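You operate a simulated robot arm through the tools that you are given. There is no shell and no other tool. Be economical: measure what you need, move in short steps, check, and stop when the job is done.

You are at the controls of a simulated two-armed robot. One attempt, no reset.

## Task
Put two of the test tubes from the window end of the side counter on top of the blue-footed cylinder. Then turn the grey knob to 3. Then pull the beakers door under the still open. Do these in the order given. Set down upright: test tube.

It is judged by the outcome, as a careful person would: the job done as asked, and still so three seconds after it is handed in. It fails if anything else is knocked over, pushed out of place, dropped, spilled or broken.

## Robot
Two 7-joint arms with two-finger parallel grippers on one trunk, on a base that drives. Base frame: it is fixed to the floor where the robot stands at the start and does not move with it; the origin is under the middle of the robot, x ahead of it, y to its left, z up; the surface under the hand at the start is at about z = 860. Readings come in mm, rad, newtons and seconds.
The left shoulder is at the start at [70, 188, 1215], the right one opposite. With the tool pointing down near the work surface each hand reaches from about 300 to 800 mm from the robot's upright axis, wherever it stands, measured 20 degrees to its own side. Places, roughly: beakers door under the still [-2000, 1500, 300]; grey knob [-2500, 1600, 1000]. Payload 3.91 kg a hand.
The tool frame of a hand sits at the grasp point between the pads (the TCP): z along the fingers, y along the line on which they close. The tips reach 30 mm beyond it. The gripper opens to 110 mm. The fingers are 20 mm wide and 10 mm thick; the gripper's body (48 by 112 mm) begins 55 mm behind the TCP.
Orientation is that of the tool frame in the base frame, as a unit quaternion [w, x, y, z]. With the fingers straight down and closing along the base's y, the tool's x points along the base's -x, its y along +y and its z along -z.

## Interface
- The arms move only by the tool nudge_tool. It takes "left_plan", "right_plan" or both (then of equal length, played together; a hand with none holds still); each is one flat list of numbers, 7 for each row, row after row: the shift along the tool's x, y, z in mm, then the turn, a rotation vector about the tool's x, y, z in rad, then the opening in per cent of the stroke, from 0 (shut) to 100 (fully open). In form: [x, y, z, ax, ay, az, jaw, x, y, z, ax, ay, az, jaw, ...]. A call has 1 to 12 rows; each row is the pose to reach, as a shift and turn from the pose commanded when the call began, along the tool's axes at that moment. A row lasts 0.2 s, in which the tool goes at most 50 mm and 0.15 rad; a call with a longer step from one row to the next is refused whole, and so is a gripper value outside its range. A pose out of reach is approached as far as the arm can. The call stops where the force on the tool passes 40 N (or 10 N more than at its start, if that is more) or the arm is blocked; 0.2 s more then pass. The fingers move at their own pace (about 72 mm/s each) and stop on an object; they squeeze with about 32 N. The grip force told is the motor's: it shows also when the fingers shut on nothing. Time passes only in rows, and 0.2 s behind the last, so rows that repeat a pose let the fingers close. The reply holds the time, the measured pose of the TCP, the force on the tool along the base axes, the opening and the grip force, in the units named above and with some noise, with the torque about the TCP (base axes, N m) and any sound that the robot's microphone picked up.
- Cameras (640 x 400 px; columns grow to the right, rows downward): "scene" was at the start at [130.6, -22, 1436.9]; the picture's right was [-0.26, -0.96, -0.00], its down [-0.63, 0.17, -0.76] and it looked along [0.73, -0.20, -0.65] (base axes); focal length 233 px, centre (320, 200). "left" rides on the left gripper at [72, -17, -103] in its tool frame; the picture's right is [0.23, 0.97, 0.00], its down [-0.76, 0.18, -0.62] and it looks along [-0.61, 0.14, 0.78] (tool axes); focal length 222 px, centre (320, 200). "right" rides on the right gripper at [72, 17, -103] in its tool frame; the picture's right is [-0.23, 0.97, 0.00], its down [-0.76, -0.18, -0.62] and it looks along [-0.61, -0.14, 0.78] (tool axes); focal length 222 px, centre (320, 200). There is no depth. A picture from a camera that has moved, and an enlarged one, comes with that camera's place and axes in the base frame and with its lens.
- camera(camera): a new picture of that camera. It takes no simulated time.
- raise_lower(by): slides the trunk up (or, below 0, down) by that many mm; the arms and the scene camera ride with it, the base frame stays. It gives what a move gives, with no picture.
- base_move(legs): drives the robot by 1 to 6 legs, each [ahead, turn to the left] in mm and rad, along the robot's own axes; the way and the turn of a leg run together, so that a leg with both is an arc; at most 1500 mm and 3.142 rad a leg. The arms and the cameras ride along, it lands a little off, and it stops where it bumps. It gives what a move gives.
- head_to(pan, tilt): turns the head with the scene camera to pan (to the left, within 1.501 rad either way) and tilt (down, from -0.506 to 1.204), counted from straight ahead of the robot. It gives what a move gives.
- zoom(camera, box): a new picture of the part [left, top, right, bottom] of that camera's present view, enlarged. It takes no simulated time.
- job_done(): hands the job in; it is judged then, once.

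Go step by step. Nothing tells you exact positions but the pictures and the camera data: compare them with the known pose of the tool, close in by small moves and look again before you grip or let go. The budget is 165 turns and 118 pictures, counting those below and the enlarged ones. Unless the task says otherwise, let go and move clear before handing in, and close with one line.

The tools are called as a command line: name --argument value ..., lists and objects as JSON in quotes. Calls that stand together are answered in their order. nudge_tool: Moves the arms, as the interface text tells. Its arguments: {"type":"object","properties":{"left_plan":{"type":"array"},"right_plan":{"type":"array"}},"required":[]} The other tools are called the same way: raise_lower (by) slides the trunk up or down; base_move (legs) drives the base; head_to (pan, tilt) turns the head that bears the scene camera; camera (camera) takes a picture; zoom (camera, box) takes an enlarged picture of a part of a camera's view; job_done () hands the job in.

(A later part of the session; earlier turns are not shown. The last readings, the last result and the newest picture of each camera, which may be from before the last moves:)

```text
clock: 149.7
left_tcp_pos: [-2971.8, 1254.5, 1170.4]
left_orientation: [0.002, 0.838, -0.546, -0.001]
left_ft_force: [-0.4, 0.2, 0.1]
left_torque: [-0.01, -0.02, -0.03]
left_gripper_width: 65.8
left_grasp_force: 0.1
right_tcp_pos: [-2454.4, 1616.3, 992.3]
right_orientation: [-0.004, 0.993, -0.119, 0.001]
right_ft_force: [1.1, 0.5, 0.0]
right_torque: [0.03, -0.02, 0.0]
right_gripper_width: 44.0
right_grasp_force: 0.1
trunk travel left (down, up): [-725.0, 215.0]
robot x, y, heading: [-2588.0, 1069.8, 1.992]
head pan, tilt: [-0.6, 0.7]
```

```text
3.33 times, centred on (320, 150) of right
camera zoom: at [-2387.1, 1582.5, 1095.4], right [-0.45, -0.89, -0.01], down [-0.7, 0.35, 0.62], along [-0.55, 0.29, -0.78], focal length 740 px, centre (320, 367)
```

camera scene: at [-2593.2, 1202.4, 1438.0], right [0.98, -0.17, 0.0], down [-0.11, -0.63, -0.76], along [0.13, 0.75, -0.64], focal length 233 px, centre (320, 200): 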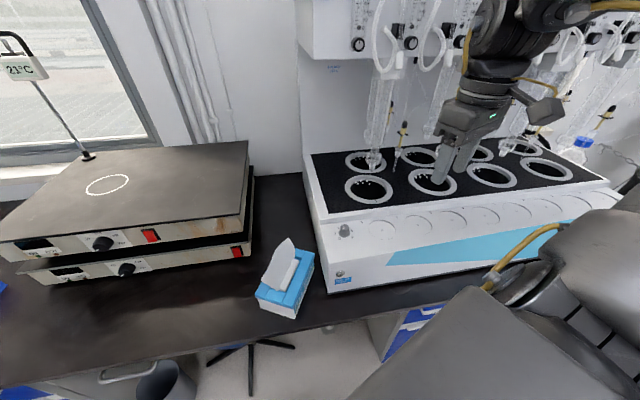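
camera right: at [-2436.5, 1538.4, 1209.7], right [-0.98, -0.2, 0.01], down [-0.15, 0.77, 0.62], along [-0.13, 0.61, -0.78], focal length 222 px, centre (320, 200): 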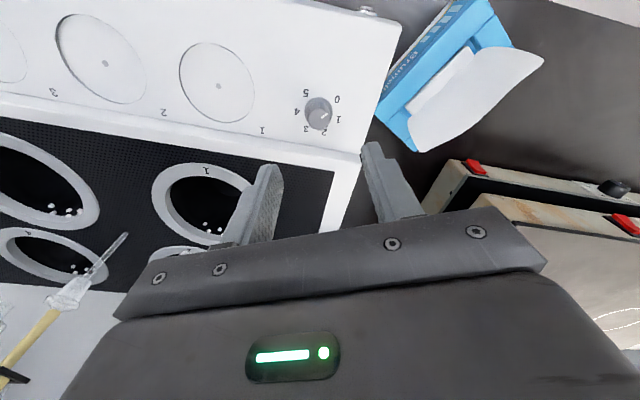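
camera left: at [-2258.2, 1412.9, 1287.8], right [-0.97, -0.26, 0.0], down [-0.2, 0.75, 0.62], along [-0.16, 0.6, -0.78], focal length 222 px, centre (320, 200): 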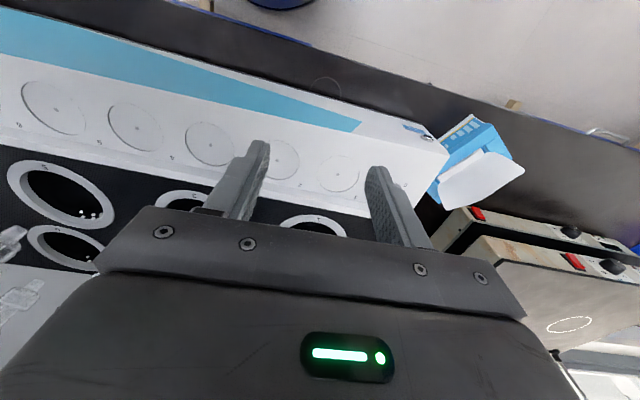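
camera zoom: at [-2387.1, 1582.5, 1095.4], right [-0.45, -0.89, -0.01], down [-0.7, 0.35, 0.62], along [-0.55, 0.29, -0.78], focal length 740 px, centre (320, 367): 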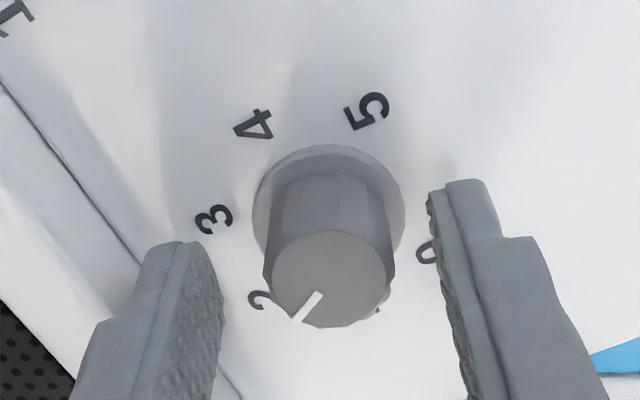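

The pointer is at 2 (about 117°). One more grip and about 0.94 rad gets it to 3.

nudge_tool --right_plan '[0, 0, 0, 0, 0, 0, 10, 0, 0, 0, 0, 0, 0, 10, 0, 0, 0, 0, 0, 0, 10, 0, 0, 0, 0, 0, 0.135, 10, 0, 0, 0, 0, 0, 0.27, 10, 0, 0, 0, 0, 0, 0.405, 10, 0, 0, 0, 0, 0, 0.54, 10, 0, 0, 0, 0, 0, 0.675, 10, 0, 0, 0, 0, 0, 0.81, 10, 0, 0, 0, 0, 0, 0.94, 10, 0, 0, 0, 0, 0, 0.94, 40, 0, 0, 0, 0, 0, 0.94, 40]'

nudge_tool --right_plan '[0, 0, -30, 0, 0, 0, 40, 0, 0, -70, 0, 0, 0, 40, 0, 0, -110, 0, 0, 0, 40]'

zoom --camera "right" --box '[280, 72, 360, 152]'

zoom --camera "scene" --box '[322, 214, 362, 254]'

```text
clock: 152.3
left_tcp_pos: [-2972.9, 1253.3, 1170.1]
left_orientation: [0.002, 0.838, -0.546, -0.001]
left_ft_force: [-0.1, -0.9, 0.2]
left_torque: [0.01, -0.05, 0.05]
left_gripper_width: 66.0
left_grasp_force: 0.0
right_tcp_pos: [-2454.9, 1616.2, 991.6]
right_orientation: [-0.004, 0.83, -0.557, -0.001]
right_ft_force: [0.0, 0.1, 0.5]
right_torque: [0.0, 0.03, 0.01]
right_gripper_width: 43.9
right_grasp_force: 0.1
trunk travel left (down, up): [-725.0, 215.0]
robot x, y, heading: [-2587.1, 1071.2, 1.996]
head pan, tilt: [-0.6, 0.7]
```

```text
clock: 153.1
left_tcp_pos: [-2971.8, 1254.4, 1169.9]
left_orientation: [0.001, 0.838, -0.545, 0.0]
left_ft_force: [0.5, -0.5, -1.3]
left_torque: [0.01, 0.0, 0.0]
left_gripper_width: 65.8
left_grasp_force: 0.0
right_tcp_pos: [-2455.4, 1615.3, 1104.2]
right_orientation: [-0.003, 0.831, -0.556, 0.0]
right_ft_force: [-0.4, -0.7, -0.3]
right_torque: [0.02, 0.0, -0.01]
right_gripper_width: 44.0
right_grasp_force: 0.0
trunk travel left (down, up): [-725.0, 215.0]
robot x, y, heading: [-2589.2, 1070.1, 1.995]
head pan, tilt: [-0.6, 0.7]
```

```text
5.00 times, centred on (320, 112) of right
camera zoom: at [-2444.0, 1542.4, 1206.3], right [-0.99, -0.16, 0.0], down [-0.13, 0.77, 0.63], along [-0.1, 0.62, -0.78], focal length 1111 px, centre (320, 640)
```

zoom: 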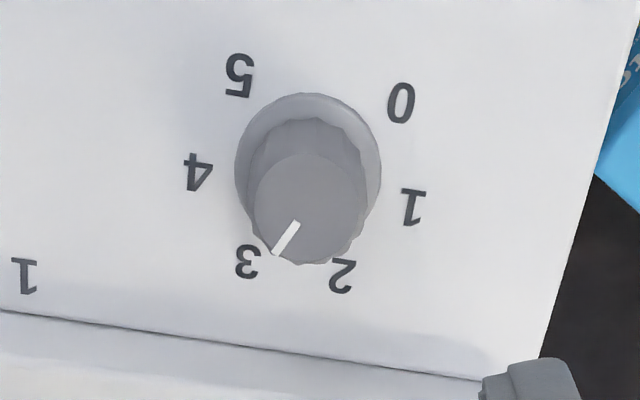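

```text
10.00 times, centred on (342, 234) of scene
camera zoom: at [-2593.6, 1201.2, 1438.1], right [0.98, -0.18, 0.0], down [-0.11, -0.63, -0.77], along [0.13, 0.75, -0.64], focal length 2328 px, centre (100, -140)
```

zoom: 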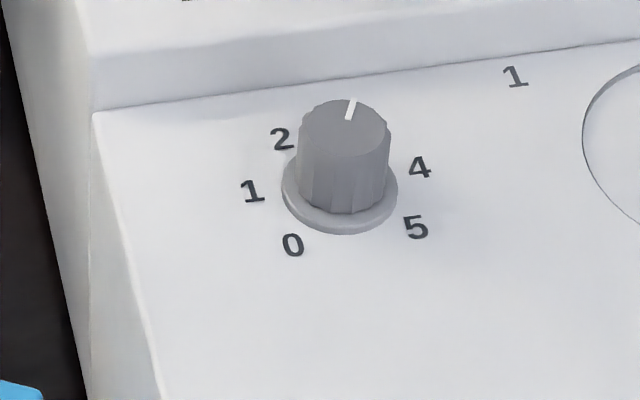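

The pointer is at 3 (within about 2°). Next is the door: I'll lift the hand, back away and look at the cabinet under the still.

nudge_tool --right_plan '[0, 0, -40, 0, 0, 0, 50, 0, 0, -80, 0, 0, 0, 50, 40, 0, -100, 0, 0, 0, 50, 80, 0, -100, 0, 0, 0, 50]'

base_move --legs '[[-450, 0], [0, -0.8]]'

head_to --pan 0.0 --tilt 0.75

camera --camera "scene"

```text
clock: 154.1
left_tcp_pos: [-2970.4, 1253.3, 1171.2]
left_orientation: [0.002, 0.838, -0.545, -0.001]
left_ft_force: [-0.3, 0.2, 0.3]
left_torque: [-0.01, -0.03, -0.03]
left_gripper_width: 66.2
left_grasp_force: 0.1
right_tcp_pos: [-2422.1, 1537.0, 1205.9]
right_orientation: [-0.003, 0.831, -0.556, -0.001]
right_ft_force: [0.3, -0.6, 0.2]
right_torque: [0.02, 0.0, 0.05]
right_gripper_width: 54.9
right_grasp_force: 0.0
trunk travel left (down, up): [-725.0, 215.0]
robot x, y, heading: [-2586.2, 1071.4, 1.994]
head pan, tilt: [-0.6, 0.7]
```

```text
clock: 158.9
left_tcp_pos: [-2544.5, 1055.6, 1170.5]
left_orientation: [-0.002, -0.571, 0.821, 0.001]
left_ft_force: [0.5, -0.1, -1.3]
left_torque: [0.02, -0.03, 0.01]
left_gripper_width: 66.1
left_grasp_force: 0.0
right_tcp_pos: [-1952.2, 876.6, 1206.0]
right_orientation: [0.002, -0.56, 0.828, -0.001]
right_ft_force: [-0.1, 0.2, 0.2]
right_torque: [0.05, 0.0, 0.01]
right_gripper_width: 55.0
right_grasp_force: 0.0
trunk travel left (down, up): [-725.0, 215.0]
robot x, y, heading: [-2394.8, 657.4, 1.225]
head pan, tilt: [-0.6, 0.7]
```

```text
clock: 159.9
left_tcp_pos: [-2543.2, 1055.9, 1170.9]
left_orientation: [-0.001, -0.57, 0.822, 0.001]
left_ft_force: [-0.3, -0.7, 0.0]
left_torque: [0.0, 0.01, 0.01]
left_gripper_width: 66.1
left_grasp_force: 0.0
right_tcp_pos: [-1952.2, 876.0, 1204.0]
right_orientation: [0.003, -0.56, 0.829, -0.001]
right_ft_force: [0.9, -0.1, 0.2]
right_torque: [-0.02, -0.03, 0.01]
right_gripper_width: 54.9
right_grasp_force: 0.1
trunk travel left (down, up): [-725.0, 215.0]
robot x, y, heading: [-2393.6, 654.6, 1.222]
head pan, tilt: [0.0, 0.75]
```

```text
27 pictures are left
camera scene: at [-2349.9, 780.5, 1433.8], right [0.94, -0.34, 0.0], down [-0.23, -0.64, -0.73], along [0.25, 0.69, -0.68], focal length 233 px, centre (320, 200)
```

scene: 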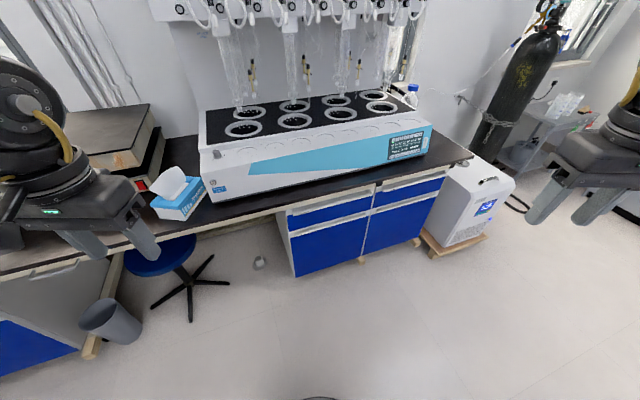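

I'll zoom in on the cabinet to read the labels and see the handles.

zoom --camera "scene" --box '[270, 160, 460, 280]'

```text
3.33 times, centred on (365, 220) of scene
camera zoom: at [-2349.9, 780.5, 1433.8], right [0.94, -0.34, 0.0], down [-0.23, -0.64, -0.73], along [0.25, 0.69, -0.68], focal length 776 px, centre (170, 133)
```

zoom: 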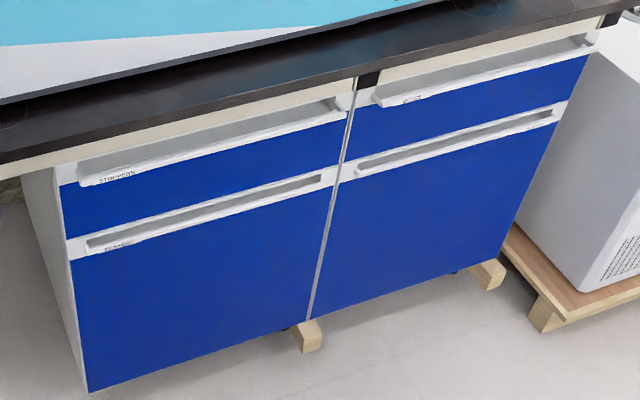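

zoom --camera "scene" --box '[290, 222, 322, 242]'

zoom --camera "scene" --box '[372, 190, 436, 218]'

```text
16.00 times, centred on (306, 232) of scene
camera zoom: at [-2349.9, 780.5, 1433.8], right [0.94, -0.34, 0.0], down [-0.23, -0.64, -0.73], along [0.25, 0.69, -0.68], focal length 3726 px, centre (544, -312)
```

zoom: 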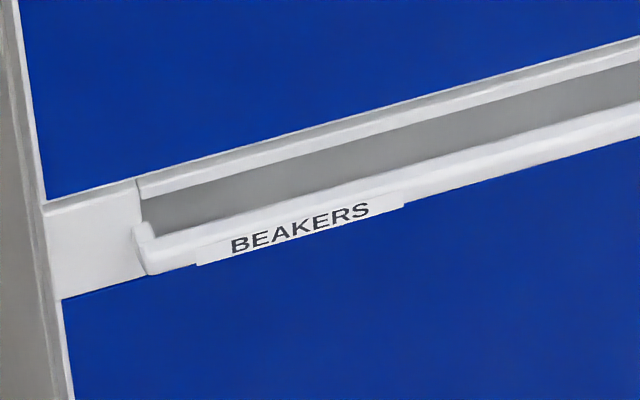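

```text
10.00 times, centred on (404, 204) of scene
camera zoom: at [-2349.9, 780.5, 1433.8], right [0.94, -0.34, 0.0], down [-0.23, -0.64, -0.73], along [0.25, 0.69, -0.68], focal length 2328 px, centre (-520, 160)
```

zoom: 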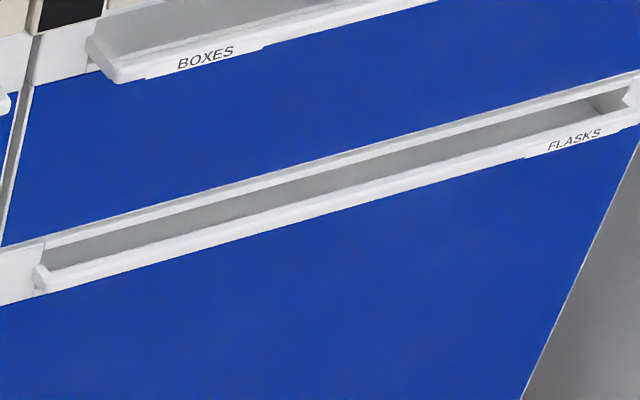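

The left door carries the BEAKERS label, with a recessed pull along its top at z about 490 and face at y about 1520. Its label end suggests a free left edge at x about -2235. I'll stand to its left, tuck the left arm, lower the trunk and look.

nudge_tool --left_plan '[30, 0, -10, 0, 0, 0, 60, 60, 0, -20, 0, 0, 0, 60, 90, 0, -30, 0, 0, 0, 60]'

base_move --legs '[[0, 0.6], [300, 0], [0, -0.25]]'

raise_lower --by -500

head_to --pan -0.55 --tilt 0.5

camera --camera "scene"

```text
clock: 160.7
left_tcp_pos: [-2574.6, 1008.2, 1237.7]
left_orientation: [-0.003, -0.571, 0.821, 0.001]
left_ft_force: [0.1, -0.6, -0.2]
left_torque: [-0.03, -0.01, -0.01]
left_gripper_width: 66.1
left_grasp_force: 0.0
left hand out of reach, approached as far as the arm can: row 1, 2, 3
right_tcp_pos: [-1953.6, 878.9, 1205.8]
right_orientation: [0.004, -0.559, 0.829, -0.002]
right_ft_force: [0.5, 0.6, 0.0]
right_torque: [-0.03, 0.02, 0.03]
right_gripper_width: 55.2
right_grasp_force: 0.2
trunk travel left (down, up): [-725.0, 215.0]
robot x, y, heading: [-2394.6, 654.4, 1.226]
head pan, tilt: [0.0, 0.75]
```

```text
clock: 165.2
left_tcp_pos: [-2747.0, 1223.2, 1238.6]
left_orientation: [-0.002, -0.698, 0.716, 0.0]
left_ft_force: [-0.3, 0.6, -0.5]
left_torque: [-0.03, 0.02, 0.0]
left_gripper_width: 66.0
left_grasp_force: 0.1
right_tcp_pos: [-2118.0, 1300.4, 1204.7]
right_orientation: [0.003, -0.689, 0.725, -0.001]
right_ft_force: [0.0, 0.3, -0.9]
right_torque: [0.01, 0.04, 0.01]
right_gripper_width: 55.1
right_grasp_force: 0.1
trunk travel left (down, up): [-725.0, 215.0]
robot x, y, heading: [-2464.3, 946.7, 1.554]
head pan, tilt: [0.0, 0.75]
```

```text
refused: -500 is not a number from -400 to 400
```

```text
clock: 166.2
left_tcp_pos: [-2746.9, 1222.0, 1236.8]
left_orientation: [-0.002, -0.698, 0.716, 0.001]
left_ft_force: [-1.0, -0.4, 0.1]
left_torque: [-0.01, 0.01, 0.01]
left_gripper_width: 66.0
left_grasp_force: 0.0
right_tcp_pos: [-2118.5, 1301.4, 1205.0]
right_orientation: [0.002, -0.689, 0.725, 0.0]
right_ft_force: [0.8, -0.2, -0.4]
right_torque: [0.02, -0.03, 0.01]
right_gripper_width: 55.2
right_grasp_force: 0.0
trunk travel left (down, up): [-725.0, 215.0]
robot x, y, heading: [-2461.4, 950.1, 1.552]
head pan, tilt: [-0.55, 0.499]
```

```text
23 pictures are left
camera scene: at [-2416.0, 1075.2, 1455.7], right [0.84, -0.54, 0.0], down [-0.26, -0.4, -0.88], along [0.47, 0.74, -0.48], focal length 233 px, centre (320, 200)
```

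scene: 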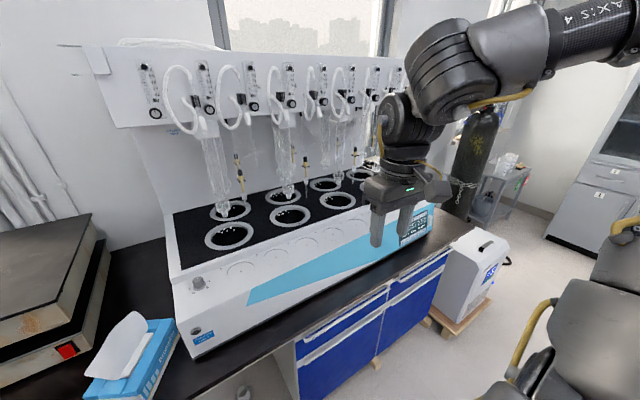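

I'll retract the right hand a little more so it clears the counter edge, then lower the trunk in two steps.

nudge_tool --right_plan '[40, 0, 0, 0, 0, 0, 0, 80, 0, 0, 0, 0, 0, 0]'

raise_lower --by -400

raise_lower --by -140

camera --camera "scene"

```text
clock: 166.8
left_tcp_pos: [-2747.4, 1220.6, 1239.0]
left_orientation: [0.0, -0.698, 0.716, 0.001]
left_ft_force: [-0.3, -0.5, -0.2]
left_torque: [-0.02, -0.03, -0.01]
left_gripper_width: 65.9
left_grasp_force: 0.1
right_tcp_pos: [-2121.4, 1219.0, 1204.4]
right_orientation: [0.004, -0.689, 0.725, 0.0]
right_ft_force: [-0.1, -0.7, 0.5]
right_torque: [0.02, -0.03, 0.01]
right_gripper_width: 0.1
right_grasp_force: 29.2
trunk travel left (down, up): [-725.0, 215.0]
robot x, y, heading: [-2466.2, 949.2, 1.552]
head pan, tilt: [-0.55, 0.499]
```

```text
clock: 170.6
left_tcp_pos: [-2747.4, 1222.4, 838.6]
left_orientation: [-0.002, -0.698, 0.717, 0.001]
left_ft_force: [-0.1, -0.4, -0.2]
left_torque: [-0.01, -0.01, 0.0]
left_gripper_width: 66.1
left_grasp_force: 0.0
right_tcp_pos: [-2121.9, 1222.5, 805.1]
right_orientation: [0.004, -0.689, 0.725, 0.0]
right_ft_force: [0.7, 0.8, -0.4]
right_torque: [0.0, 0.0, 0.0]
right_gripper_width: 0.1
right_grasp_force: 31.4
trunk travel left (down, up): [-325.0, 615.0]
robot x, y, heading: [-2464.1, 950.4, 1.549]
head pan, tilt: [-0.55, 0.499]
```

```text
clock: 172.3
left_tcp_pos: [-2745.9, 1222.7, 697.9]
left_orientation: [-0.002, -0.698, 0.716, 0.0]
left_ft_force: [-0.7, -0.5, 0.7]
left_torque: [-0.01, -0.03, 0.01]
left_gripper_width: 66.0
left_grasp_force: 0.1
right_tcp_pos: [-2121.3, 1221.8, 663.4]
right_orientation: [0.004, -0.69, 0.724, 0.0]
right_ft_force: [0.2, 0.3, -0.6]
right_torque: [0.02, 0.01, 0.01]
right_gripper_width: 0.0
right_grasp_force: 32.1
trunk travel left (down, up): [-185.0, 755.0]
robot x, y, heading: [-2461.9, 947.4, 1.552]
head pan, tilt: [-0.55, 0.499]
```

```text
22 pictures are left
camera scene: at [-2415.7, 1075.0, 915.8], right [0.84, -0.54, 0.0], down [-0.26, -0.4, -0.88], along [0.47, 0.74, -0.48], focal length 233 px, centre (320, 200)
```

scene: 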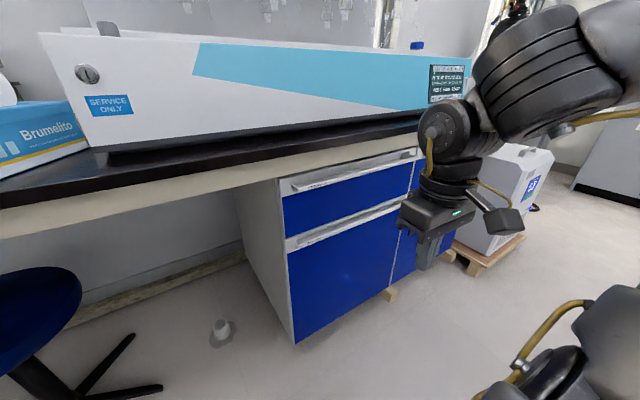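

Good view. I'll pitch the right tool forward with its fingers closed and look with its camera.

nudge_tool --right_plan '[0, 0, 0, 0, -0.14, 0, 0, 0, 0, 0, 0, -0.28, 0, 0, 0, 0, 0, 0, -0.42, 0, 0, 0, 0, 0, 0, -0.56, 0, 0, 0, 0, 0, 0, -0.7, 0, 0, 0, 0, 0, 0, -0.84, 0, 0]'

camera --camera "right"

zoom --camera "scene" --box '[270, 180, 430, 280]'

```text
clock: 173.7
left_tcp_pos: [-2746.3, 1222.1, 698.4]
left_orientation: [-0.003, -0.698, 0.716, 0.002]
left_ft_force: [0.7, -0.2, 0.0]
left_torque: [0.02, 0.04, -0.02]
left_gripper_width: 65.9
left_grasp_force: 0.0
right_tcp_pos: [-2095.5, 1287.7, 778.4]
right_orientation: [0.299, -0.629, 0.661, 0.281]
right_ft_force: [-0.4, 0.3, 0.0]
right_torque: [0.03, 0.0, -0.05]
right_gripper_width: 0.1
right_grasp_force: 31.7
right hand out of reach, approached as far as the arm can: row 1, 2, 3, 4, 5, 6
trunk travel left (down, up): [-185.0, 755.0]
robot x, y, heading: [-2462.7, 946.4, 1.553]
head pan, tilt: [-0.55, 0.499]
```

```text
21 pictures are left
camera right: at [-2118.4, 1164.2, 792.7], right [-0.97, 0.2, 0.17], down [0.18, 0.03, 0.98], along [0.19, 0.98, -0.06], focal length 222 px, centre (320, 200)
```

right: 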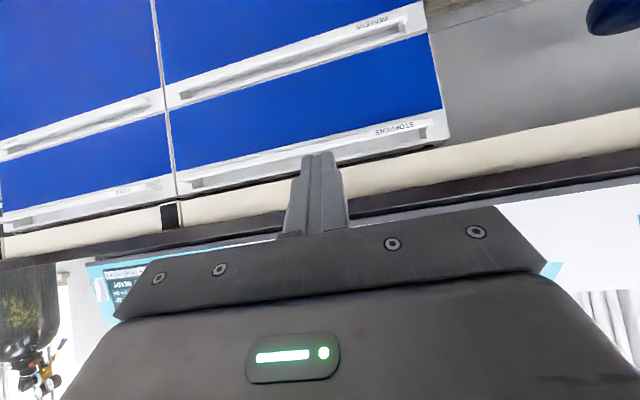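

```text
4.00 times, centred on (350, 230) of scene
camera zoom: at [-2415.1, 1074.3, 915.9], right [0.84, -0.54, 0.0], down [-0.26, -0.4, -0.88], along [0.47, 0.74, -0.48], focal length 931 px, centre (200, 80)
```

zoom: 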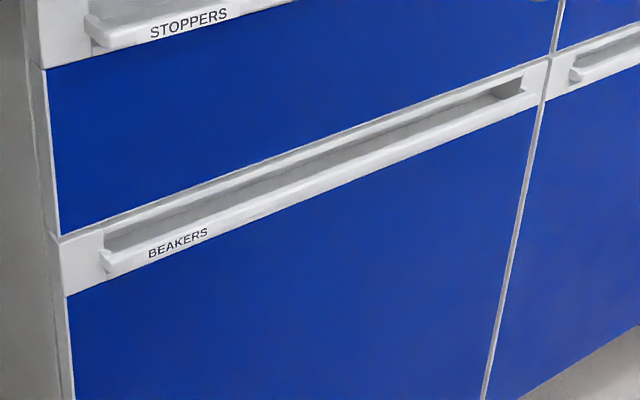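

The lip runs from x about -2220 to -1824 at z about 540, sticking out to y about 1490. I'll roll the hand a quarter turn so one finger can go into the slot behind the lip and the other stay in front.

nudge_tool --right_plan '[0, 0, 0, 0, 0, -0.15, 20, 0, 0, 0, 0, 0, -0.3, 40, 0, 0, 0, 0, 0, -0.45, 60, 0, 0, 0, 0, 0, -0.6, 60, 0, 0, 0, 0, 0, -0.75, 60, 0, 0, 0, 0, 0, -0.9, 60, 0, 0, 0, 0, 0, -1.05, 60, 0, 0, 0, 0, 0, -1.2, 60, 0, 0, 0, 0, 0, -1.35, 60, 0, 0, 0, 0, 0, -1.5, 60, 0, 0, 0, 0, 0, -1.57, 60]'

camera --camera "scene"

```text
clock: 176.1
left_tcp_pos: [-2746.3, 1222.3, 697.0]
left_orientation: [-0.002, -0.698, 0.716, 0.002]
left_ft_force: [0.7, -0.7, -0.8]
left_torque: [-0.04, 0.01, 0.03]
left_gripper_width: 65.6
left_grasp_force: 0.1
right_tcp_pos: [-2090.3, 1288.9, 774.3]
right_orientation: [-0.408, 0.913, -0.021, 0.012]
right_ft_force: [-0.4, 0.1, 0.4]
right_torque: [0.03, -0.01, -0.03]
right_gripper_width: 65.9
right_grasp_force: 0.1
right hand out of reach, approached as far as the arm can: row 2, 3, 4, 5, 6, 7, 8, 9, 10, 11
trunk travel left (down, up): [-185.0, 755.0]
robot x, y, heading: [-2466.7, 946.9, 1.554]
head pan, tilt: [-0.55, 0.499]
```

```text
19 pictures are left
camera scene: at [-2415.7, 1075.1, 915.7], right [0.84, -0.54, 0.0], down [-0.26, -0.4, -0.88], along [0.47, 0.74, -0.48], focal length 233 px, centre (320, 200)
```

scene: 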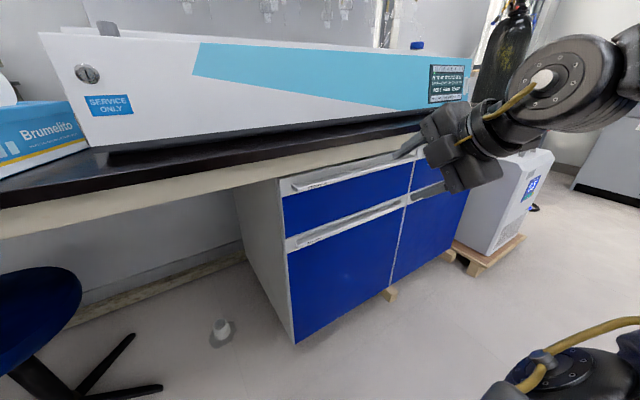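

The roll worked: the tool points forward and down with its closing line in the vertical plane. I'll lower the trunk the rest of the way and check the view.

raise_lower --by -185

camera --camera "scene"

camera --camera "right"

```text
clock: 178.1
left_tcp_pos: [-2746.7, 1222.4, 513.3]
left_orientation: [-0.002, -0.698, 0.716, 0.001]
left_ft_force: [-0.6, 0.0, -0.3]
left_torque: [0.0, -0.02, -0.01]
left_gripper_width: 65.8
left_grasp_force: 0.1
right_tcp_pos: [-2090.3, 1291.4, 588.6]
right_orientation: [-0.408, 0.913, -0.022, 0.011]
right_ft_force: [0.1, 0.6, -0.3]
right_torque: [0.03, 0.01, 0.01]
right_gripper_width: 66.0
right_grasp_force: 0.0
trunk travel left (down, up): [0.0, 940.0]
robot x, y, heading: [-2463.6, 951.6, 1.552]
head pan, tilt: [-0.55, 0.499]
```

```text
18 pictures are left
camera scene: at [-2415.7, 1075.1, 730.8], right [0.84, -0.54, 0.0], down [-0.26, -0.4, -0.88], along [0.47, 0.74, -0.48], focal length 233 px, centre (320, 200)
```

scene: 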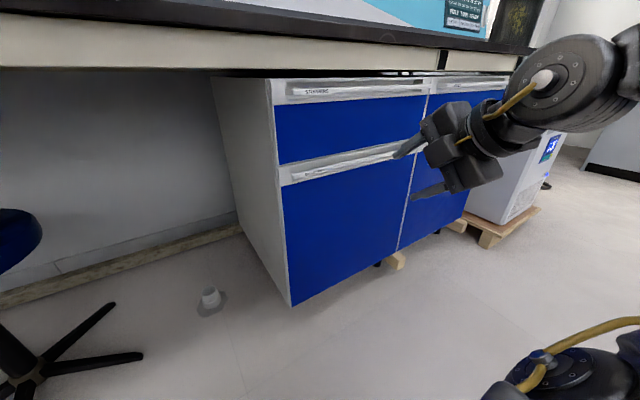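

```text
17 pictures are left
camera right: at [-2022.4, 1200.5, 644.7], right [-0.26, -0.64, -0.73], down [-0.78, -0.31, 0.54], along [-0.57, 0.71, -0.42], focal length 222 px, centre (320, 200)
```

right: 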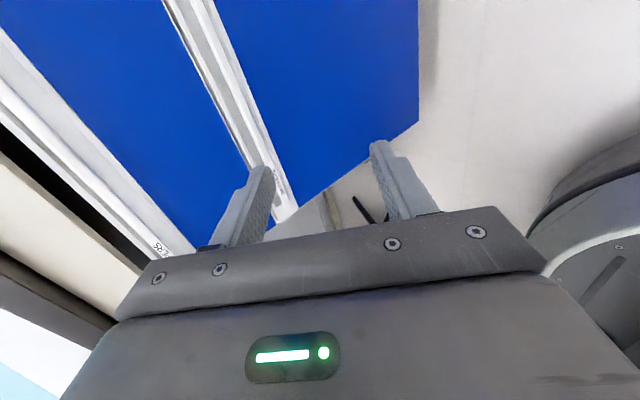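

The lip is confirmed at z about 540, y about 1490. I'll move to a pre-grasp pose about 60 mm off the slot, at x about -2115, with a 30 mm opening.

nudge_tool --right_plan '[-6, -21, 25, 0, 0, 0, 40, -12, -42, 50, 0, 0, 0, 27, -18, -64, 76, 0, 0, 0, 27, -25, -85, 101, 0, 0, 0, 27, -25, -85, 101, 0, 0, 0, 27]'

zoom --camera "scene" --box '[270, 70, 470, 220]'

```text
clock: 179.3
left_tcp_pos: [-2746.6, 1221.9, 513.3]
left_orientation: [-0.002, -0.698, 0.716, 0.001]
left_ft_force: [0.2, -0.4, -0.1]
left_torque: [-0.03, -0.03, 0.01]
left_gripper_width: 66.2
left_grasp_force: 0.0
right_tcp_pos: [-2109.6, 1426.7, 586.4]
right_orientation: [-0.408, 0.913, -0.022, 0.013]
right_ft_force: [-0.1, -0.5, 0.3]
right_torque: [-0.01, -0.01, 0.0]
right_gripper_width: 29.9
right_grasp_force: 0.0
trunk travel left (down, up): [0.0, 940.0]
robot x, y, heading: [-2464.5, 948.3, 1.56]
head pan, tilt: [-0.55, 0.499]
```

```text
2.67 times, centred on (370, 145) of scene
camera zoom: at [-2415.7, 1075.2, 730.7], right [0.84, -0.54, 0.0], down [-0.26, -0.4, -0.88], along [0.47, 0.74, -0.48], focal length 621 px, centre (187, 347)
```

zoom: 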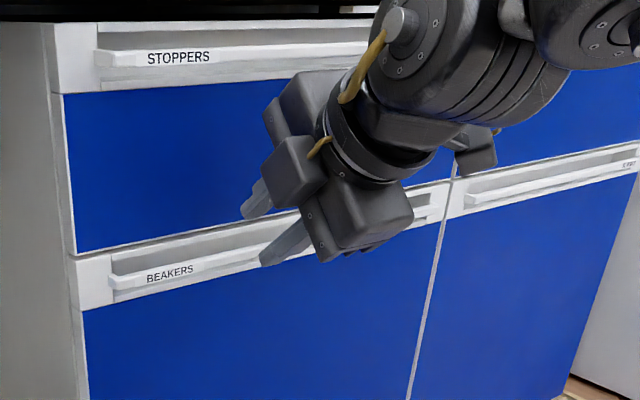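

The projection matches well. I'll advance 56 mm along the tool axis into the slot, watching the force.

nudge_tool --right_plan '[0, 0, 15, 0, 0, 0, 27, 0, 0, 30, 0, 0, 0, 27, 0, 0, 42, 0, 0, 0, 27, 0, 0, 50, 0, 0, 0, 27, 0, 0, 56, 0, 0, 0, 27]'

zoom --camera "scene" --box '[290, 130, 390, 200]'

```text
clock: 180.3
left_tcp_pos: [-2745.1, 1221.7, 513.6]
left_orientation: [-0.002, -0.696, 0.718, 0.002]
left_ft_force: [-0.4, 0.4, -0.4]
left_torque: [0.01, -0.02, -0.04]
left_gripper_width: 65.9
left_grasp_force: 0.1
right_tcp_pos: [-2108.2, 1455.6, 559.4]
right_orientation: [-0.413, 0.91, -0.022, 0.014]
right_ft_force: [0.4, -27.9, 14.0]
right_torque: [0.45, 0.09, 0.18]
right_gripper_width: 25.4
right_grasp_force: 0.0
trunk travel left (down, up): [0.0, 940.0]
robot x, y, heading: [-2465.7, 939.7, 1.546]
head pan, tilt: [-0.55, 0.499]
stopped in row 4 (right hand): the force on the tool passed its limit at 52 N (the readings are from after the stop); the commanded pose is now the measured one
```

```text
5.71 times, centred on (340, 165) of scene
camera zoom: at [-2415.6, 1071.7, 731.4], right [0.84, -0.54, 0.0], down [-0.26, -0.4, -0.88], along [0.48, 0.74, -0.48], focal length 1331 px, centre (206, 400)
```

zoom: 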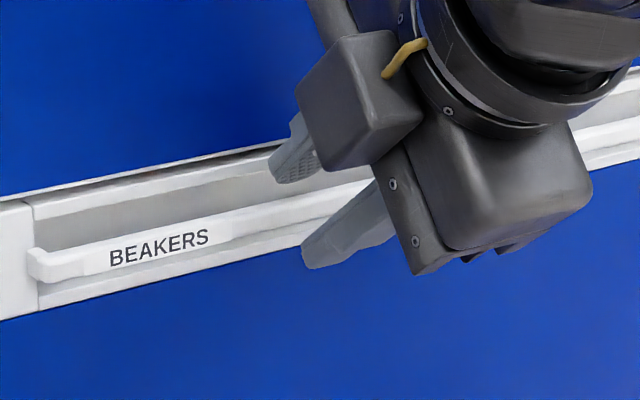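

The upper fingertip met the bar just above the slot. I'll back off, drop about 6 mm and go in again.

nudge_tool --right_plan '[0, 0, -10, 0, 0, 0, 27, 0, 5, -6, 0, 0, 0, 27, 0, 5, 2, 0, 0, 0, 27, 0, 5, 8, 0, 0, 0, 27, 0, 5, 13, 0, 0, 0, 27, 0, 5, 17, 0, 0, 0, 27]'

zoom --camera "scene" --box '[290, 130, 390, 200]'

```text
clock: 181.5
left_tcp_pos: [-2745.0, 1220.5, 512.5]
left_orientation: [-0.002, -0.697, 0.717, 0.001]
left_ft_force: [0.0, 0.2, 0.4]
left_torque: [-0.02, -0.02, 0.0]
left_gripper_width: 66.0
left_grasp_force: 0.0
right_tcp_pos: [-2107.2, 1460.2, 549.6]
right_orientation: [-0.417, 0.909, -0.021, 0.013]
right_ft_force: [-1.0, -20.8, 15.0]
right_torque: [0.69, -0.2, 0.35]
right_gripper_width: 28.6
right_grasp_force: 0.0
trunk travel left (down, up): [0.0, 940.0]
robot x, y, heading: [-2462.5, 947.3, 1.548]
head pan, tilt: [-0.55, 0.499]
stopped in row 5 (right hand): the force on the tool passed its limit at 55 N (the readings are from after the stop); the commanded pose is now the measured one
```

```text
5.71 times, centred on (340, 165) of scene
camera zoom: at [-2415.5, 1071.7, 731.1], right [0.84, -0.54, 0.0], down [-0.26, -0.4, -0.88], along [0.48, 0.74, -0.48], focal length 1331 px, centre (206, 400)
```

zoom: 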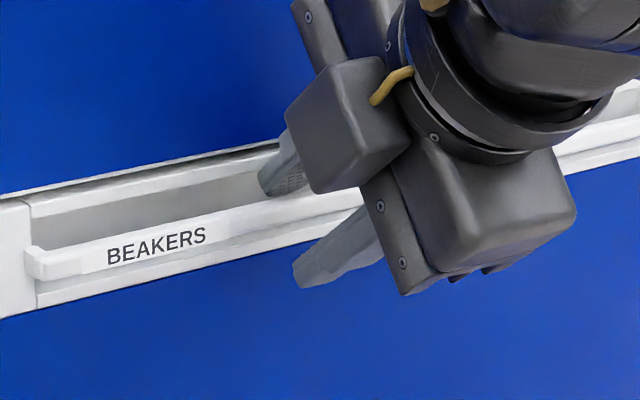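

The fingertip is now behind the lip. I'll close to pinch it.

nudge_tool --right_plan '[0, 0, -1, 0, 0, 0, 15, 0, 0, -1, 0, 0, 0, 5, 0, 0, -1, 0, 0, 0, 0, 0, 0, -1, 0, 0, 0, 0]'

zoom --camera "scene" --box '[290, 130, 390, 200]'

```text
clock: 182.5
left_tcp_pos: [-2747.7, 1221.6, 512.7]
left_orientation: [-0.001, -0.697, 0.717, 0.0]
left_ft_force: [0.3, -0.3, -0.4]
left_torque: [0.02, 0.04, -0.03]
left_gripper_width: 66.0
left_grasp_force: 0.1
right_tcp_pos: [-2108.4, 1460.7, 552.7]
right_orientation: [-0.418, 0.908, -0.022, 0.014]
right_ft_force: [-0.6, 6.0, 34.9]
right_torque: [0.71, -0.78, 0.29]
right_gripper_width: 12.9
right_grasp_force: 44.8
trunk travel left (down, up): [0.0, 940.0]
robot x, y, heading: [-2462.3, 949.9, 1.543]
head pan, tilt: [-0.55, 0.499]
```

```text
5.71 times, centred on (340, 165) of scene
camera zoom: at [-2416.6, 1072.1, 731.5], right [0.84, -0.54, 0.0], down [-0.26, -0.4, -0.88], along [0.48, 0.74, -0.48], focal length 1331 px, centre (206, 400)
```

zoom: 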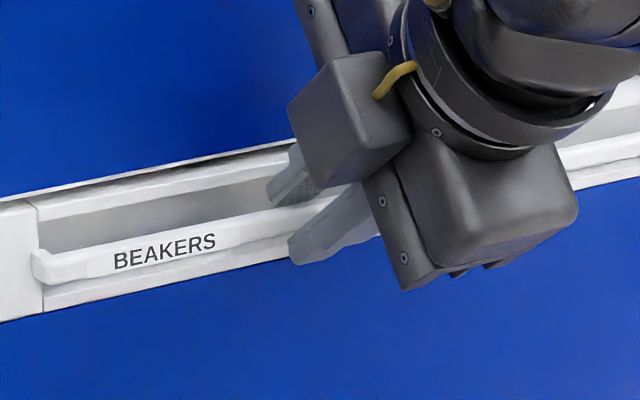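

The lip is pinched (12.9 mm). I'll pull straight back 40 mm.

nudge_tool --right_plan '[0, 5, -8, 0, 0, 0, 0, 0, 12, -15, 0, 0, 0, 0, 0, 19, -23, 0, 0, 0, 0, 1, 26, -30, 0, 0, 0, 0]'

zoom --camera "scene" --box '[250, 70, 470, 260]'

```text
clock: 183.2
left_tcp_pos: [-2745.9, 1221.6, 510.3]
left_orientation: [-0.002, -0.697, 0.717, 0.001]
left_ft_force: [-0.8, 0.4, -0.2]
left_torque: [-0.01, -0.02, 0.03]
left_gripper_width: 65.9
left_grasp_force: 0.1
right_tcp_pos: [-2110.2, 1441.7, 551.8]
right_orientation: [-0.421, 0.906, -0.025, 0.009]
right_ft_force: [-7.0, 5.7, 2.9]
right_torque: [0.76, 2.22, -0.36]
right_gripper_width: 14.2
right_grasp_force: 45.1
trunk travel left (down, up): [0.0, 940.0]
robot x, y, heading: [-2464.2, 946.9, 1.553]
head pan, tilt: [-0.55, 0.499]
stopped in row 3 (right hand): the force on the tool passed its limit at 57 N (the readings are from after the stop); the commanded pose is now the measured one
```

```text
2.11 times, centred on (360, 165) of scene
camera zoom: at [-2415.7, 1074.3, 730.1], right [0.84, -0.54, 0.0], down [-0.26, -0.4, -0.88], along [0.47, 0.74, -0.48], focal length 490 px, centre (236, 274)
```

zoom: 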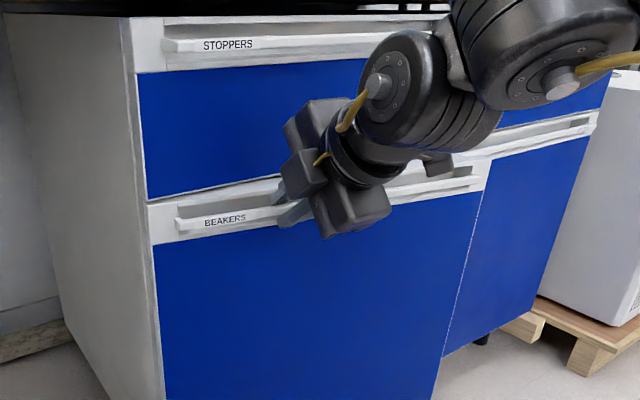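

The door moved, and its right edge swung out, so the hinge is on the left (x about -2235). I'll continue along the arc about that hinge, rotating the hand with the door.

nudge_tool --right_plan '[-3, 4, -4.6, 0, 0.038, 0.033, 0, -6.9, 7.9, -9.3, 0, 0.076, 0.065, 0, -11, 11.6, -13.6, 0, 0.114, 0.098, 0, -15, 15.4, -17.9, 0, 0.152, 0.13, 0, -19.6, 18.8, -21.9, 0, 0.19, 0.163, 0, -24.2, 22.2, -25.9, 0, 0.228, 0.195, 0, -29.3, 25.3, -29.6, 0, 0.266, 0.228, 0, -34.4, 28.4, -33.2, 0, 0.304, 0.26, 0, -39.7, 31.1, -36.4, 0, 0.342, 0.293, 0, -45, 33.9, -39.5, 0, 0.38, 0.326, 0]'

```text
clock: 184.3
left_tcp_pos: [-2745.5, 1222.3, 512.8]
left_orientation: [-0.003, -0.697, 0.717, 0.001]
left_ft_force: [-0.2, -0.3, -0.7]
left_torque: [0.0, -0.02, 0.0]
left_gripper_width: 66.2
left_grasp_force: 0.0
right_tcp_pos: [-2124.4, 1416.1, 551.7]
right_orientation: [-0.418, 0.897, -0.13, 0.06]
right_ft_force: [9.6, -3.9, 8.1]
right_torque: [0.95, 1.62, -0.16]
right_gripper_width: 14.2
right_grasp_force: 44.7
trunk travel left (down, up): [0.0, 940.0]
robot x, y, heading: [-2463.6, 946.4, 1.542]
head pan, tilt: [-0.55, 0.499]
stopped in row 5 (right hand): the force on the tool passed its limit at 42 N (the readings are from after the stop); the commanded pose is now the measured one
```

It's opening, now at about 22°. I'll repeat the same arc in the rotated tool frame.

nudge_tool --right_plan '[-3, 4, -4.6, 0, 0.038, 0.033, 0, -6.9, 7.9, -9.3, 0, 0.076, 0.065, 0, -11, 11.6, -13.6, 0, 0.114, 0.098, 0, -15, 15.4, -17.9, 0, 0.152, 0.13, 0, -19.6, 18.8, -21.9, 0, 0.19, 0.163, 0, -24.2, 22.2, -25.9, 0, 0.228, 0.195, 0, -29.3, 25.3, -29.6, 0, 0.266, 0.228, 0, -34.4, 28.4, -33.2, 0, 0.304, 0.26, 0, -39.7, 31.1, -36.4, 0, 0.342, 0.293, 0, -45, 33.9, -39.5, 0, 0.38, 0.326, 0]'

```text
clock: 184.9
left_tcp_pos: [-2745.6, 1222.6, 513.0]
left_orientation: [-0.003, -0.697, 0.717, 0.0]
left_ft_force: [-0.1, 0.3, 0.7]
left_torque: [0.02, -0.01, 0.01]
left_gripper_width: 66.0
left_grasp_force: 0.0
right_tcp_pos: [-2129.8, 1407.2, 551.6]
right_orientation: [-0.416, 0.89, -0.169, 0.08]
right_ft_force: [8.5, -4.3, 7.9]
right_torque: [0.84, 1.17, -0.25]
right_gripper_width: 13.6
right_grasp_force: 45.3
trunk travel left (down, up): [0.0, 940.0]
robot x, y, heading: [-2465.0, 949.3, 1.541]
head pan, tilt: [-0.55, 0.499]
stopped in row 2 (right hand): the force on the tool passed its limit at 41 N (the readings are from after the stop); the commanded pose is now the measured one
```

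Progress continues with some side force in +x. I'll ease the leftward component and go more slowly.

nudge_tool --right_plan '[0, 3, -3.5, 0, 0.03, 0.026, 0, -1, 6, -7, 0, 0.06, 0.052, 0, -3, 9, -10.5, 0, 0.09, 0.078, 0, -5, 12, -14, 0, 0.12, 0.104, 0, -8, 15, -17.5, 0, 0.15, 0.13, 0, -11, 18, -21, 0, 0.18, 0.156, 0, -14, 21, -24.5, 0, 0.21, 0.182, 0, -17, 24, -28, 0, 0.24, 0.208, 0, -20, 27, -31.5, 0, 0.27, 0.234, 0, -24, 30, -35, 0, 0.3, 0.26, 0]'

camera --camera "scene"

```text
clock: 185.8
left_tcp_pos: [-2746.1, 1221.9, 513.2]
left_orientation: [-0.003, -0.697, 0.717, 0.0]
left_ft_force: [0.6, -0.3, -0.9]
left_torque: [0.0, 0.01, -0.02]
left_gripper_width: 65.9
left_grasp_force: 0.0
right_tcp_pos: [-2135.8, 1399.8, 552.6]
right_orientation: [-0.412, 0.881, -0.212, 0.092]
right_ft_force: [-5.5, 10.5, 1.5]
right_torque: [0.47, 0.56, -0.77]
right_gripper_width: 13.4
right_grasp_force: 44.7
right hand out of reach, approached as far as the arm can: row 3, 4
trunk travel left (down, up): [0.0, 940.0]
robot x, y, heading: [-2460.3, 949.5, 1.555]
head pan, tilt: [-0.55, 0.499]
stopped in row 4 (right hand): the force on the tool passed its limit at 47 N (the readings are from after the stop); the commanded pose is now the measured one
```

```text
11 pictures are left
camera scene: at [-2415.6, 1074.9, 730.5], right [0.84, -0.54, 0.0], down [-0.26, -0.4, -0.88], along [0.47, 0.74, -0.48], focal length 233 px, centre (320, 200)
```

scene: 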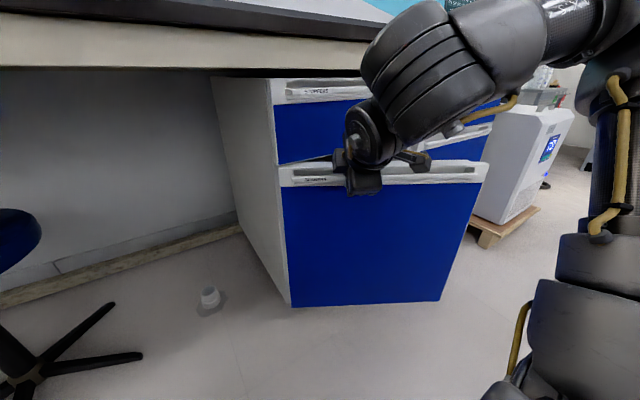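

The door stands about 30° open and this arm pose is at its limit. I'll release the lip and withdraw along the tool, then go round to the right side and sweep the door wider from inside.

nudge_tool --right_plan '[0, 0, 0, 0, 0, 0, 30, 0, 0, 0, 0, 0, 0, 30, 0, 0, -20, 0, 0, 0, 30, 0, 0, -45, 0, 0, 0, 30, 0, 0, -70, 0, 0, 0, 30]'

base_move --legs '[[-330, 0]]'

camera --camera "scene"

```text
clock: 187.0
left_tcp_pos: [-2745.5, 1221.4, 511.8]
left_orientation: [-0.002, -0.698, 0.716, 0.001]
left_ft_force: [-0.5, 0.2, -0.5]
left_torque: [0.01, -0.02, 0.03]
left_gripper_width: 65.9
left_grasp_force: 0.1
right_tcp_pos: [-2146.1, 1347.4, 597.8]
right_orientation: [-0.411, 0.882, -0.212, 0.091]
right_ft_force: [0.3, 0.3, 0.7]
right_torque: [-0.01, 0.01, 0.01]
right_gripper_width: 33.2
right_grasp_force: 0.1
right hand out of reach, approached as far as the arm can: row 4, 5
trunk travel left (down, up): [0.0, 940.0]
robot x, y, heading: [-2465.6, 948.9, 1.553]
head pan, tilt: [-0.55, 0.499]
```

```text
clock: 189.2
left_tcp_pos: [-2752.9, 883.3, 512.0]
left_orientation: [-0.002, -0.698, 0.717, 0.0]
left_ft_force: [0.6, -0.1, 0.1]
left_torque: [-0.04, 0.02, -0.01]
left_gripper_width: 66.0
left_grasp_force: 0.1
right_tcp_pos: [-2152.5, 1007.8, 597.3]
right_orientation: [-0.41, 0.882, -0.211, 0.091]
right_ft_force: [0.4, 0.4, 0.5]
right_torque: [0.05, 0.0, 0.01]
right_gripper_width: 32.8
right_grasp_force: 0.1
trunk travel left (down, up): [0.0, 940.0]
robot x, y, heading: [-2472.2, 608.4, 1.552]
head pan, tilt: [-0.55, 0.499]
```

```text
10 pictures are left
camera scene: at [-2422.0, 734.5, 730.7], right [0.84, -0.54, 0.0], down [-0.26, -0.4, -0.88], along [0.47, 0.74, -0.48], focal length 233 px, centre (320, 200)
```

scene: 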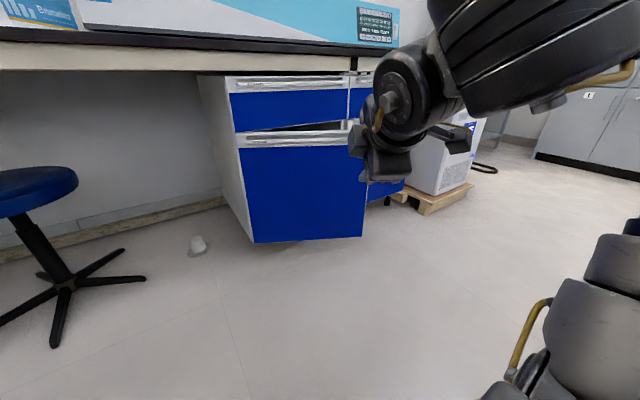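

The door stays ajar. I'll drive around to its right side, keeping the elbow away from the cart by facing west and reversing.

base_move --legs '[[0, 1.59], [-900, 0], [0, -0.81]]'

head_to --pan -0.2 --tilt 0.3

camera --camera "scene"

```text
clock: 194.1
left_tcp_pos: [-2731.2, 329.6, 521.2]
left_orientation: [0.001, 1.0, -0.011, 0.019]
left_ft_force: [1.1, 0.0, 0.3]
left_torque: [-0.06, 0.01, 0.0]
left_gripper_width: 66.0
left_grasp_force: 0.0
right_tcp_pos: [-2840.6, 932.0, 602.7]
right_orientation: [-0.358, 0.772, 0.47, -0.235]
right_ft_force: [0.5, 0.4, 0.5]
right_torque: [0.02, 0.03, 0.07]
right_gripper_width: 32.8
right_grasp_force: 0.2
trunk travel left (down, up): [0.0, 940.0]
robot x, y, heading: [-2448.4, 609.5, 3.086]
head pan, tilt: [-0.55, 0.499]
stopped in leg 2: the robot was blocked; the commanded pose is now the measured one
```

```text
clock: 194.9
left_tcp_pos: [-2728.4, 331.2, 520.4]
left_orientation: [0.0, 1.0, -0.008, 0.024]
left_ft_force: [-0.1, -1.2, -0.7]
left_torque: [-0.02, 0.01, -0.01]
left_gripper_width: 65.8
left_grasp_force: 0.0
right_tcp_pos: [-2840.3, 932.5, 600.2]
right_orientation: [-0.356, 0.772, 0.471, -0.236]
right_ft_force: [0.1, -0.5, -0.2]
right_torque: [-0.01, 0.01, 0.02]
right_gripper_width: 33.0
right_grasp_force: 0.1
trunk travel left (down, up): [0.0, 940.0]
robot x, y, heading: [-2452.0, 607.2, 3.085]
head pan, tilt: [-0.201, 0.3]
```

```text
9 pictures are left
camera scene: at [-2632.8, 640.5, 749.2], right [0.25, 0.97, 0.0], down [0.34, -0.08, -0.94], along [-0.91, 0.24, -0.35], focal length 233 px, centre (320, 200)
```

scene: 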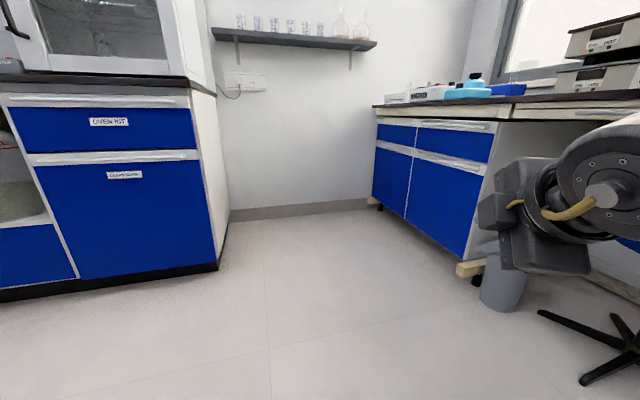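

The reverse was blocked almost at once, and the left arm felt something, probably the cart. I'll look to the left before moving.

head_to --pan 1.3 --tilt 0.2

camera --camera "scene"

```text
clock: 196.5
left_tcp_pos: [-2730.3, 331.0, 520.3]
left_orientation: [0.0, 1.0, -0.008, 0.024]
left_ft_force: [-1.0, -0.1, 0.8]
left_torque: [0.03, -0.02, -0.05]
left_gripper_width: 65.7
left_grasp_force: 0.0
right_tcp_pos: [-2841.1, 932.3, 600.3]
right_orientation: [-0.355, 0.773, 0.471, -0.236]
right_ft_force: [0.0, 0.9, -0.1]
right_torque: [0.01, -0.04, -0.01]
right_gripper_width: 32.9
right_grasp_force: 0.1
trunk travel left (down, up): [0.0, 940.0]
robot x, y, heading: [-2449.1, 606.0, 3.084]
head pan, tilt: [1.3, 0.201]
```

```text
8 pictures are left
camera scene: at [-2572.6, 529.0, 762.7], right [-0.95, 0.32, -0.06], down [0.12, 0.18, -0.98], along [-0.3, -0.93, -0.21], focal length 233 px, centre (320, 200)
```

scene: 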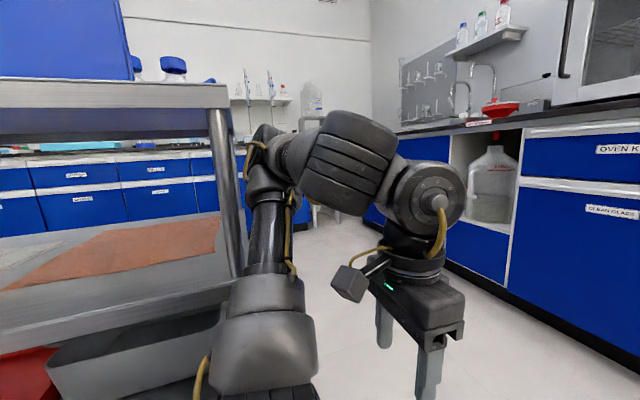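

The left elbow has come up against the end of the cart. I'll move forward to free it and check the cart is unaffected, then raise the trunk so the arms pass above it.

base_move --legs '[[90, 0]]'

raise_lower --by 400

raise_lower --by 325

head_to --pan 1.45 --tilt 0.6

camera --camera "scene"

```text
clock: 197.4
left_tcp_pos: [-2737.9, 324.5, 531.7]
left_orientation: [-0.003, 1.0, -0.007, 0.001]
left_ft_force: [0.2, -0.1, -0.5]
left_torque: [0.01, 0.01, 0.0]
left_gripper_width: 65.9
left_grasp_force: 0.0
right_tcp_pos: [-2844.3, 925.6, 614.1]
right_orientation: [-0.368, 0.763, 0.467, -0.253]
right_ft_force: [-0.2, 0.1, 0.0]
right_torque: [0.02, -0.05, -0.04]
right_gripper_width: 32.8
right_grasp_force: 0.1
trunk travel left (down, up): [0.0, 940.0]
robot x, y, heading: [-2478.0, 610.3, 3.088]
head pan, tilt: [1.3, 0.201]
stopped in leg 1: the robot was blocked; the commanded pose is now the measured one
```

```text
clock: 201.2
left_tcp_pos: [-2736.2, 326.3, 932.6]
left_orientation: [-0.003, 1.0, -0.006, -0.001]
left_ft_force: [-0.6, -0.5, -0.4]
left_torque: [0.02, -0.01, -0.03]
left_gripper_width: 65.9
left_grasp_force: 0.2
right_tcp_pos: [-2842.1, 926.9, 1013.5]
right_orientation: [-0.367, 0.764, 0.467, -0.254]
right_ft_force: [-1.0, 0.4, -0.9]
right_torque: [0.02, -0.03, 0.0]
right_gripper_width: 33.1
right_grasp_force: 0.0
trunk travel left (down, up): [-400.0, 540.0]
robot x, y, heading: [-2479.5, 609.9, 3.088]
head pan, tilt: [1.3, 0.201]
```

```text
clock: 204.4
left_tcp_pos: [-2736.5, 324.9, 1255.7]
left_orientation: [-0.002, 1.0, -0.007, -0.001]
left_ft_force: [-1.0, -0.2, 0.5]
left_torque: [0.0, 0.01, 0.0]
left_gripper_width: 65.9
left_grasp_force: 0.1
right_tcp_pos: [-2842.4, 925.8, 1339.3]
right_orientation: [-0.368, 0.763, 0.467, -0.253]
right_ft_force: [-0.3, 0.3, -0.1]
right_torque: [-0.02, 0.01, -0.03]
right_gripper_width: 33.1
right_grasp_force: 0.0
trunk travel left (down, up): [-725.0, 215.0]
robot x, y, heading: [-2474.6, 608.6, 3.093]
head pan, tilt: [1.3, 0.201]
```

```text
clock: 205.3
left_tcp_pos: [-2736.7, 326.1, 1256.6]
left_orientation: [-0.002, 1.0, -0.007, -0.001]
left_ft_force: [0.3, 0.5, 0.0]
left_torque: [0.01, 0.0, -0.01]
left_gripper_width: 65.8
left_grasp_force: 0.0
right_tcp_pos: [-2842.4, 925.1, 1338.9]
right_orientation: [-0.368, 0.763, 0.467, -0.254]
right_ft_force: [0.0, -0.2, -0.3]
right_torque: [0.03, 0.02, 0.03]
right_gripper_width: 32.9
right_grasp_force: 0.1
trunk travel left (down, up): [-725.0, 215.0]
robot x, y, heading: [-2479.4, 608.7, 3.09]
head pan, tilt: [1.45, 0.6]
```

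```text
7 pictures are left
camera scene: at [-2544.4, 525.0, 1446.7], right [-0.98, 0.17, 0.0], down [0.1, 0.56, -0.83], along [-0.14, -0.81, -0.56], focal length 233 px, centre (320, 200)
```

scene: 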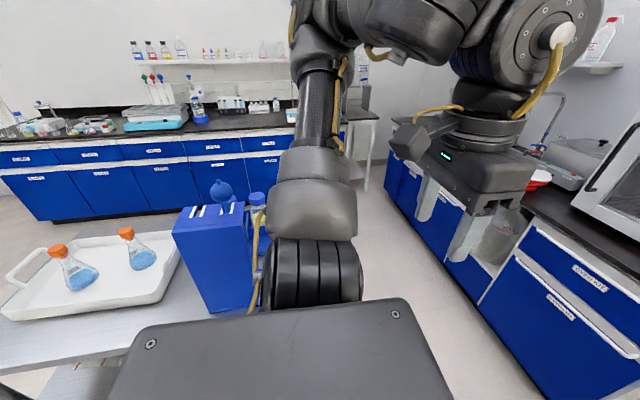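

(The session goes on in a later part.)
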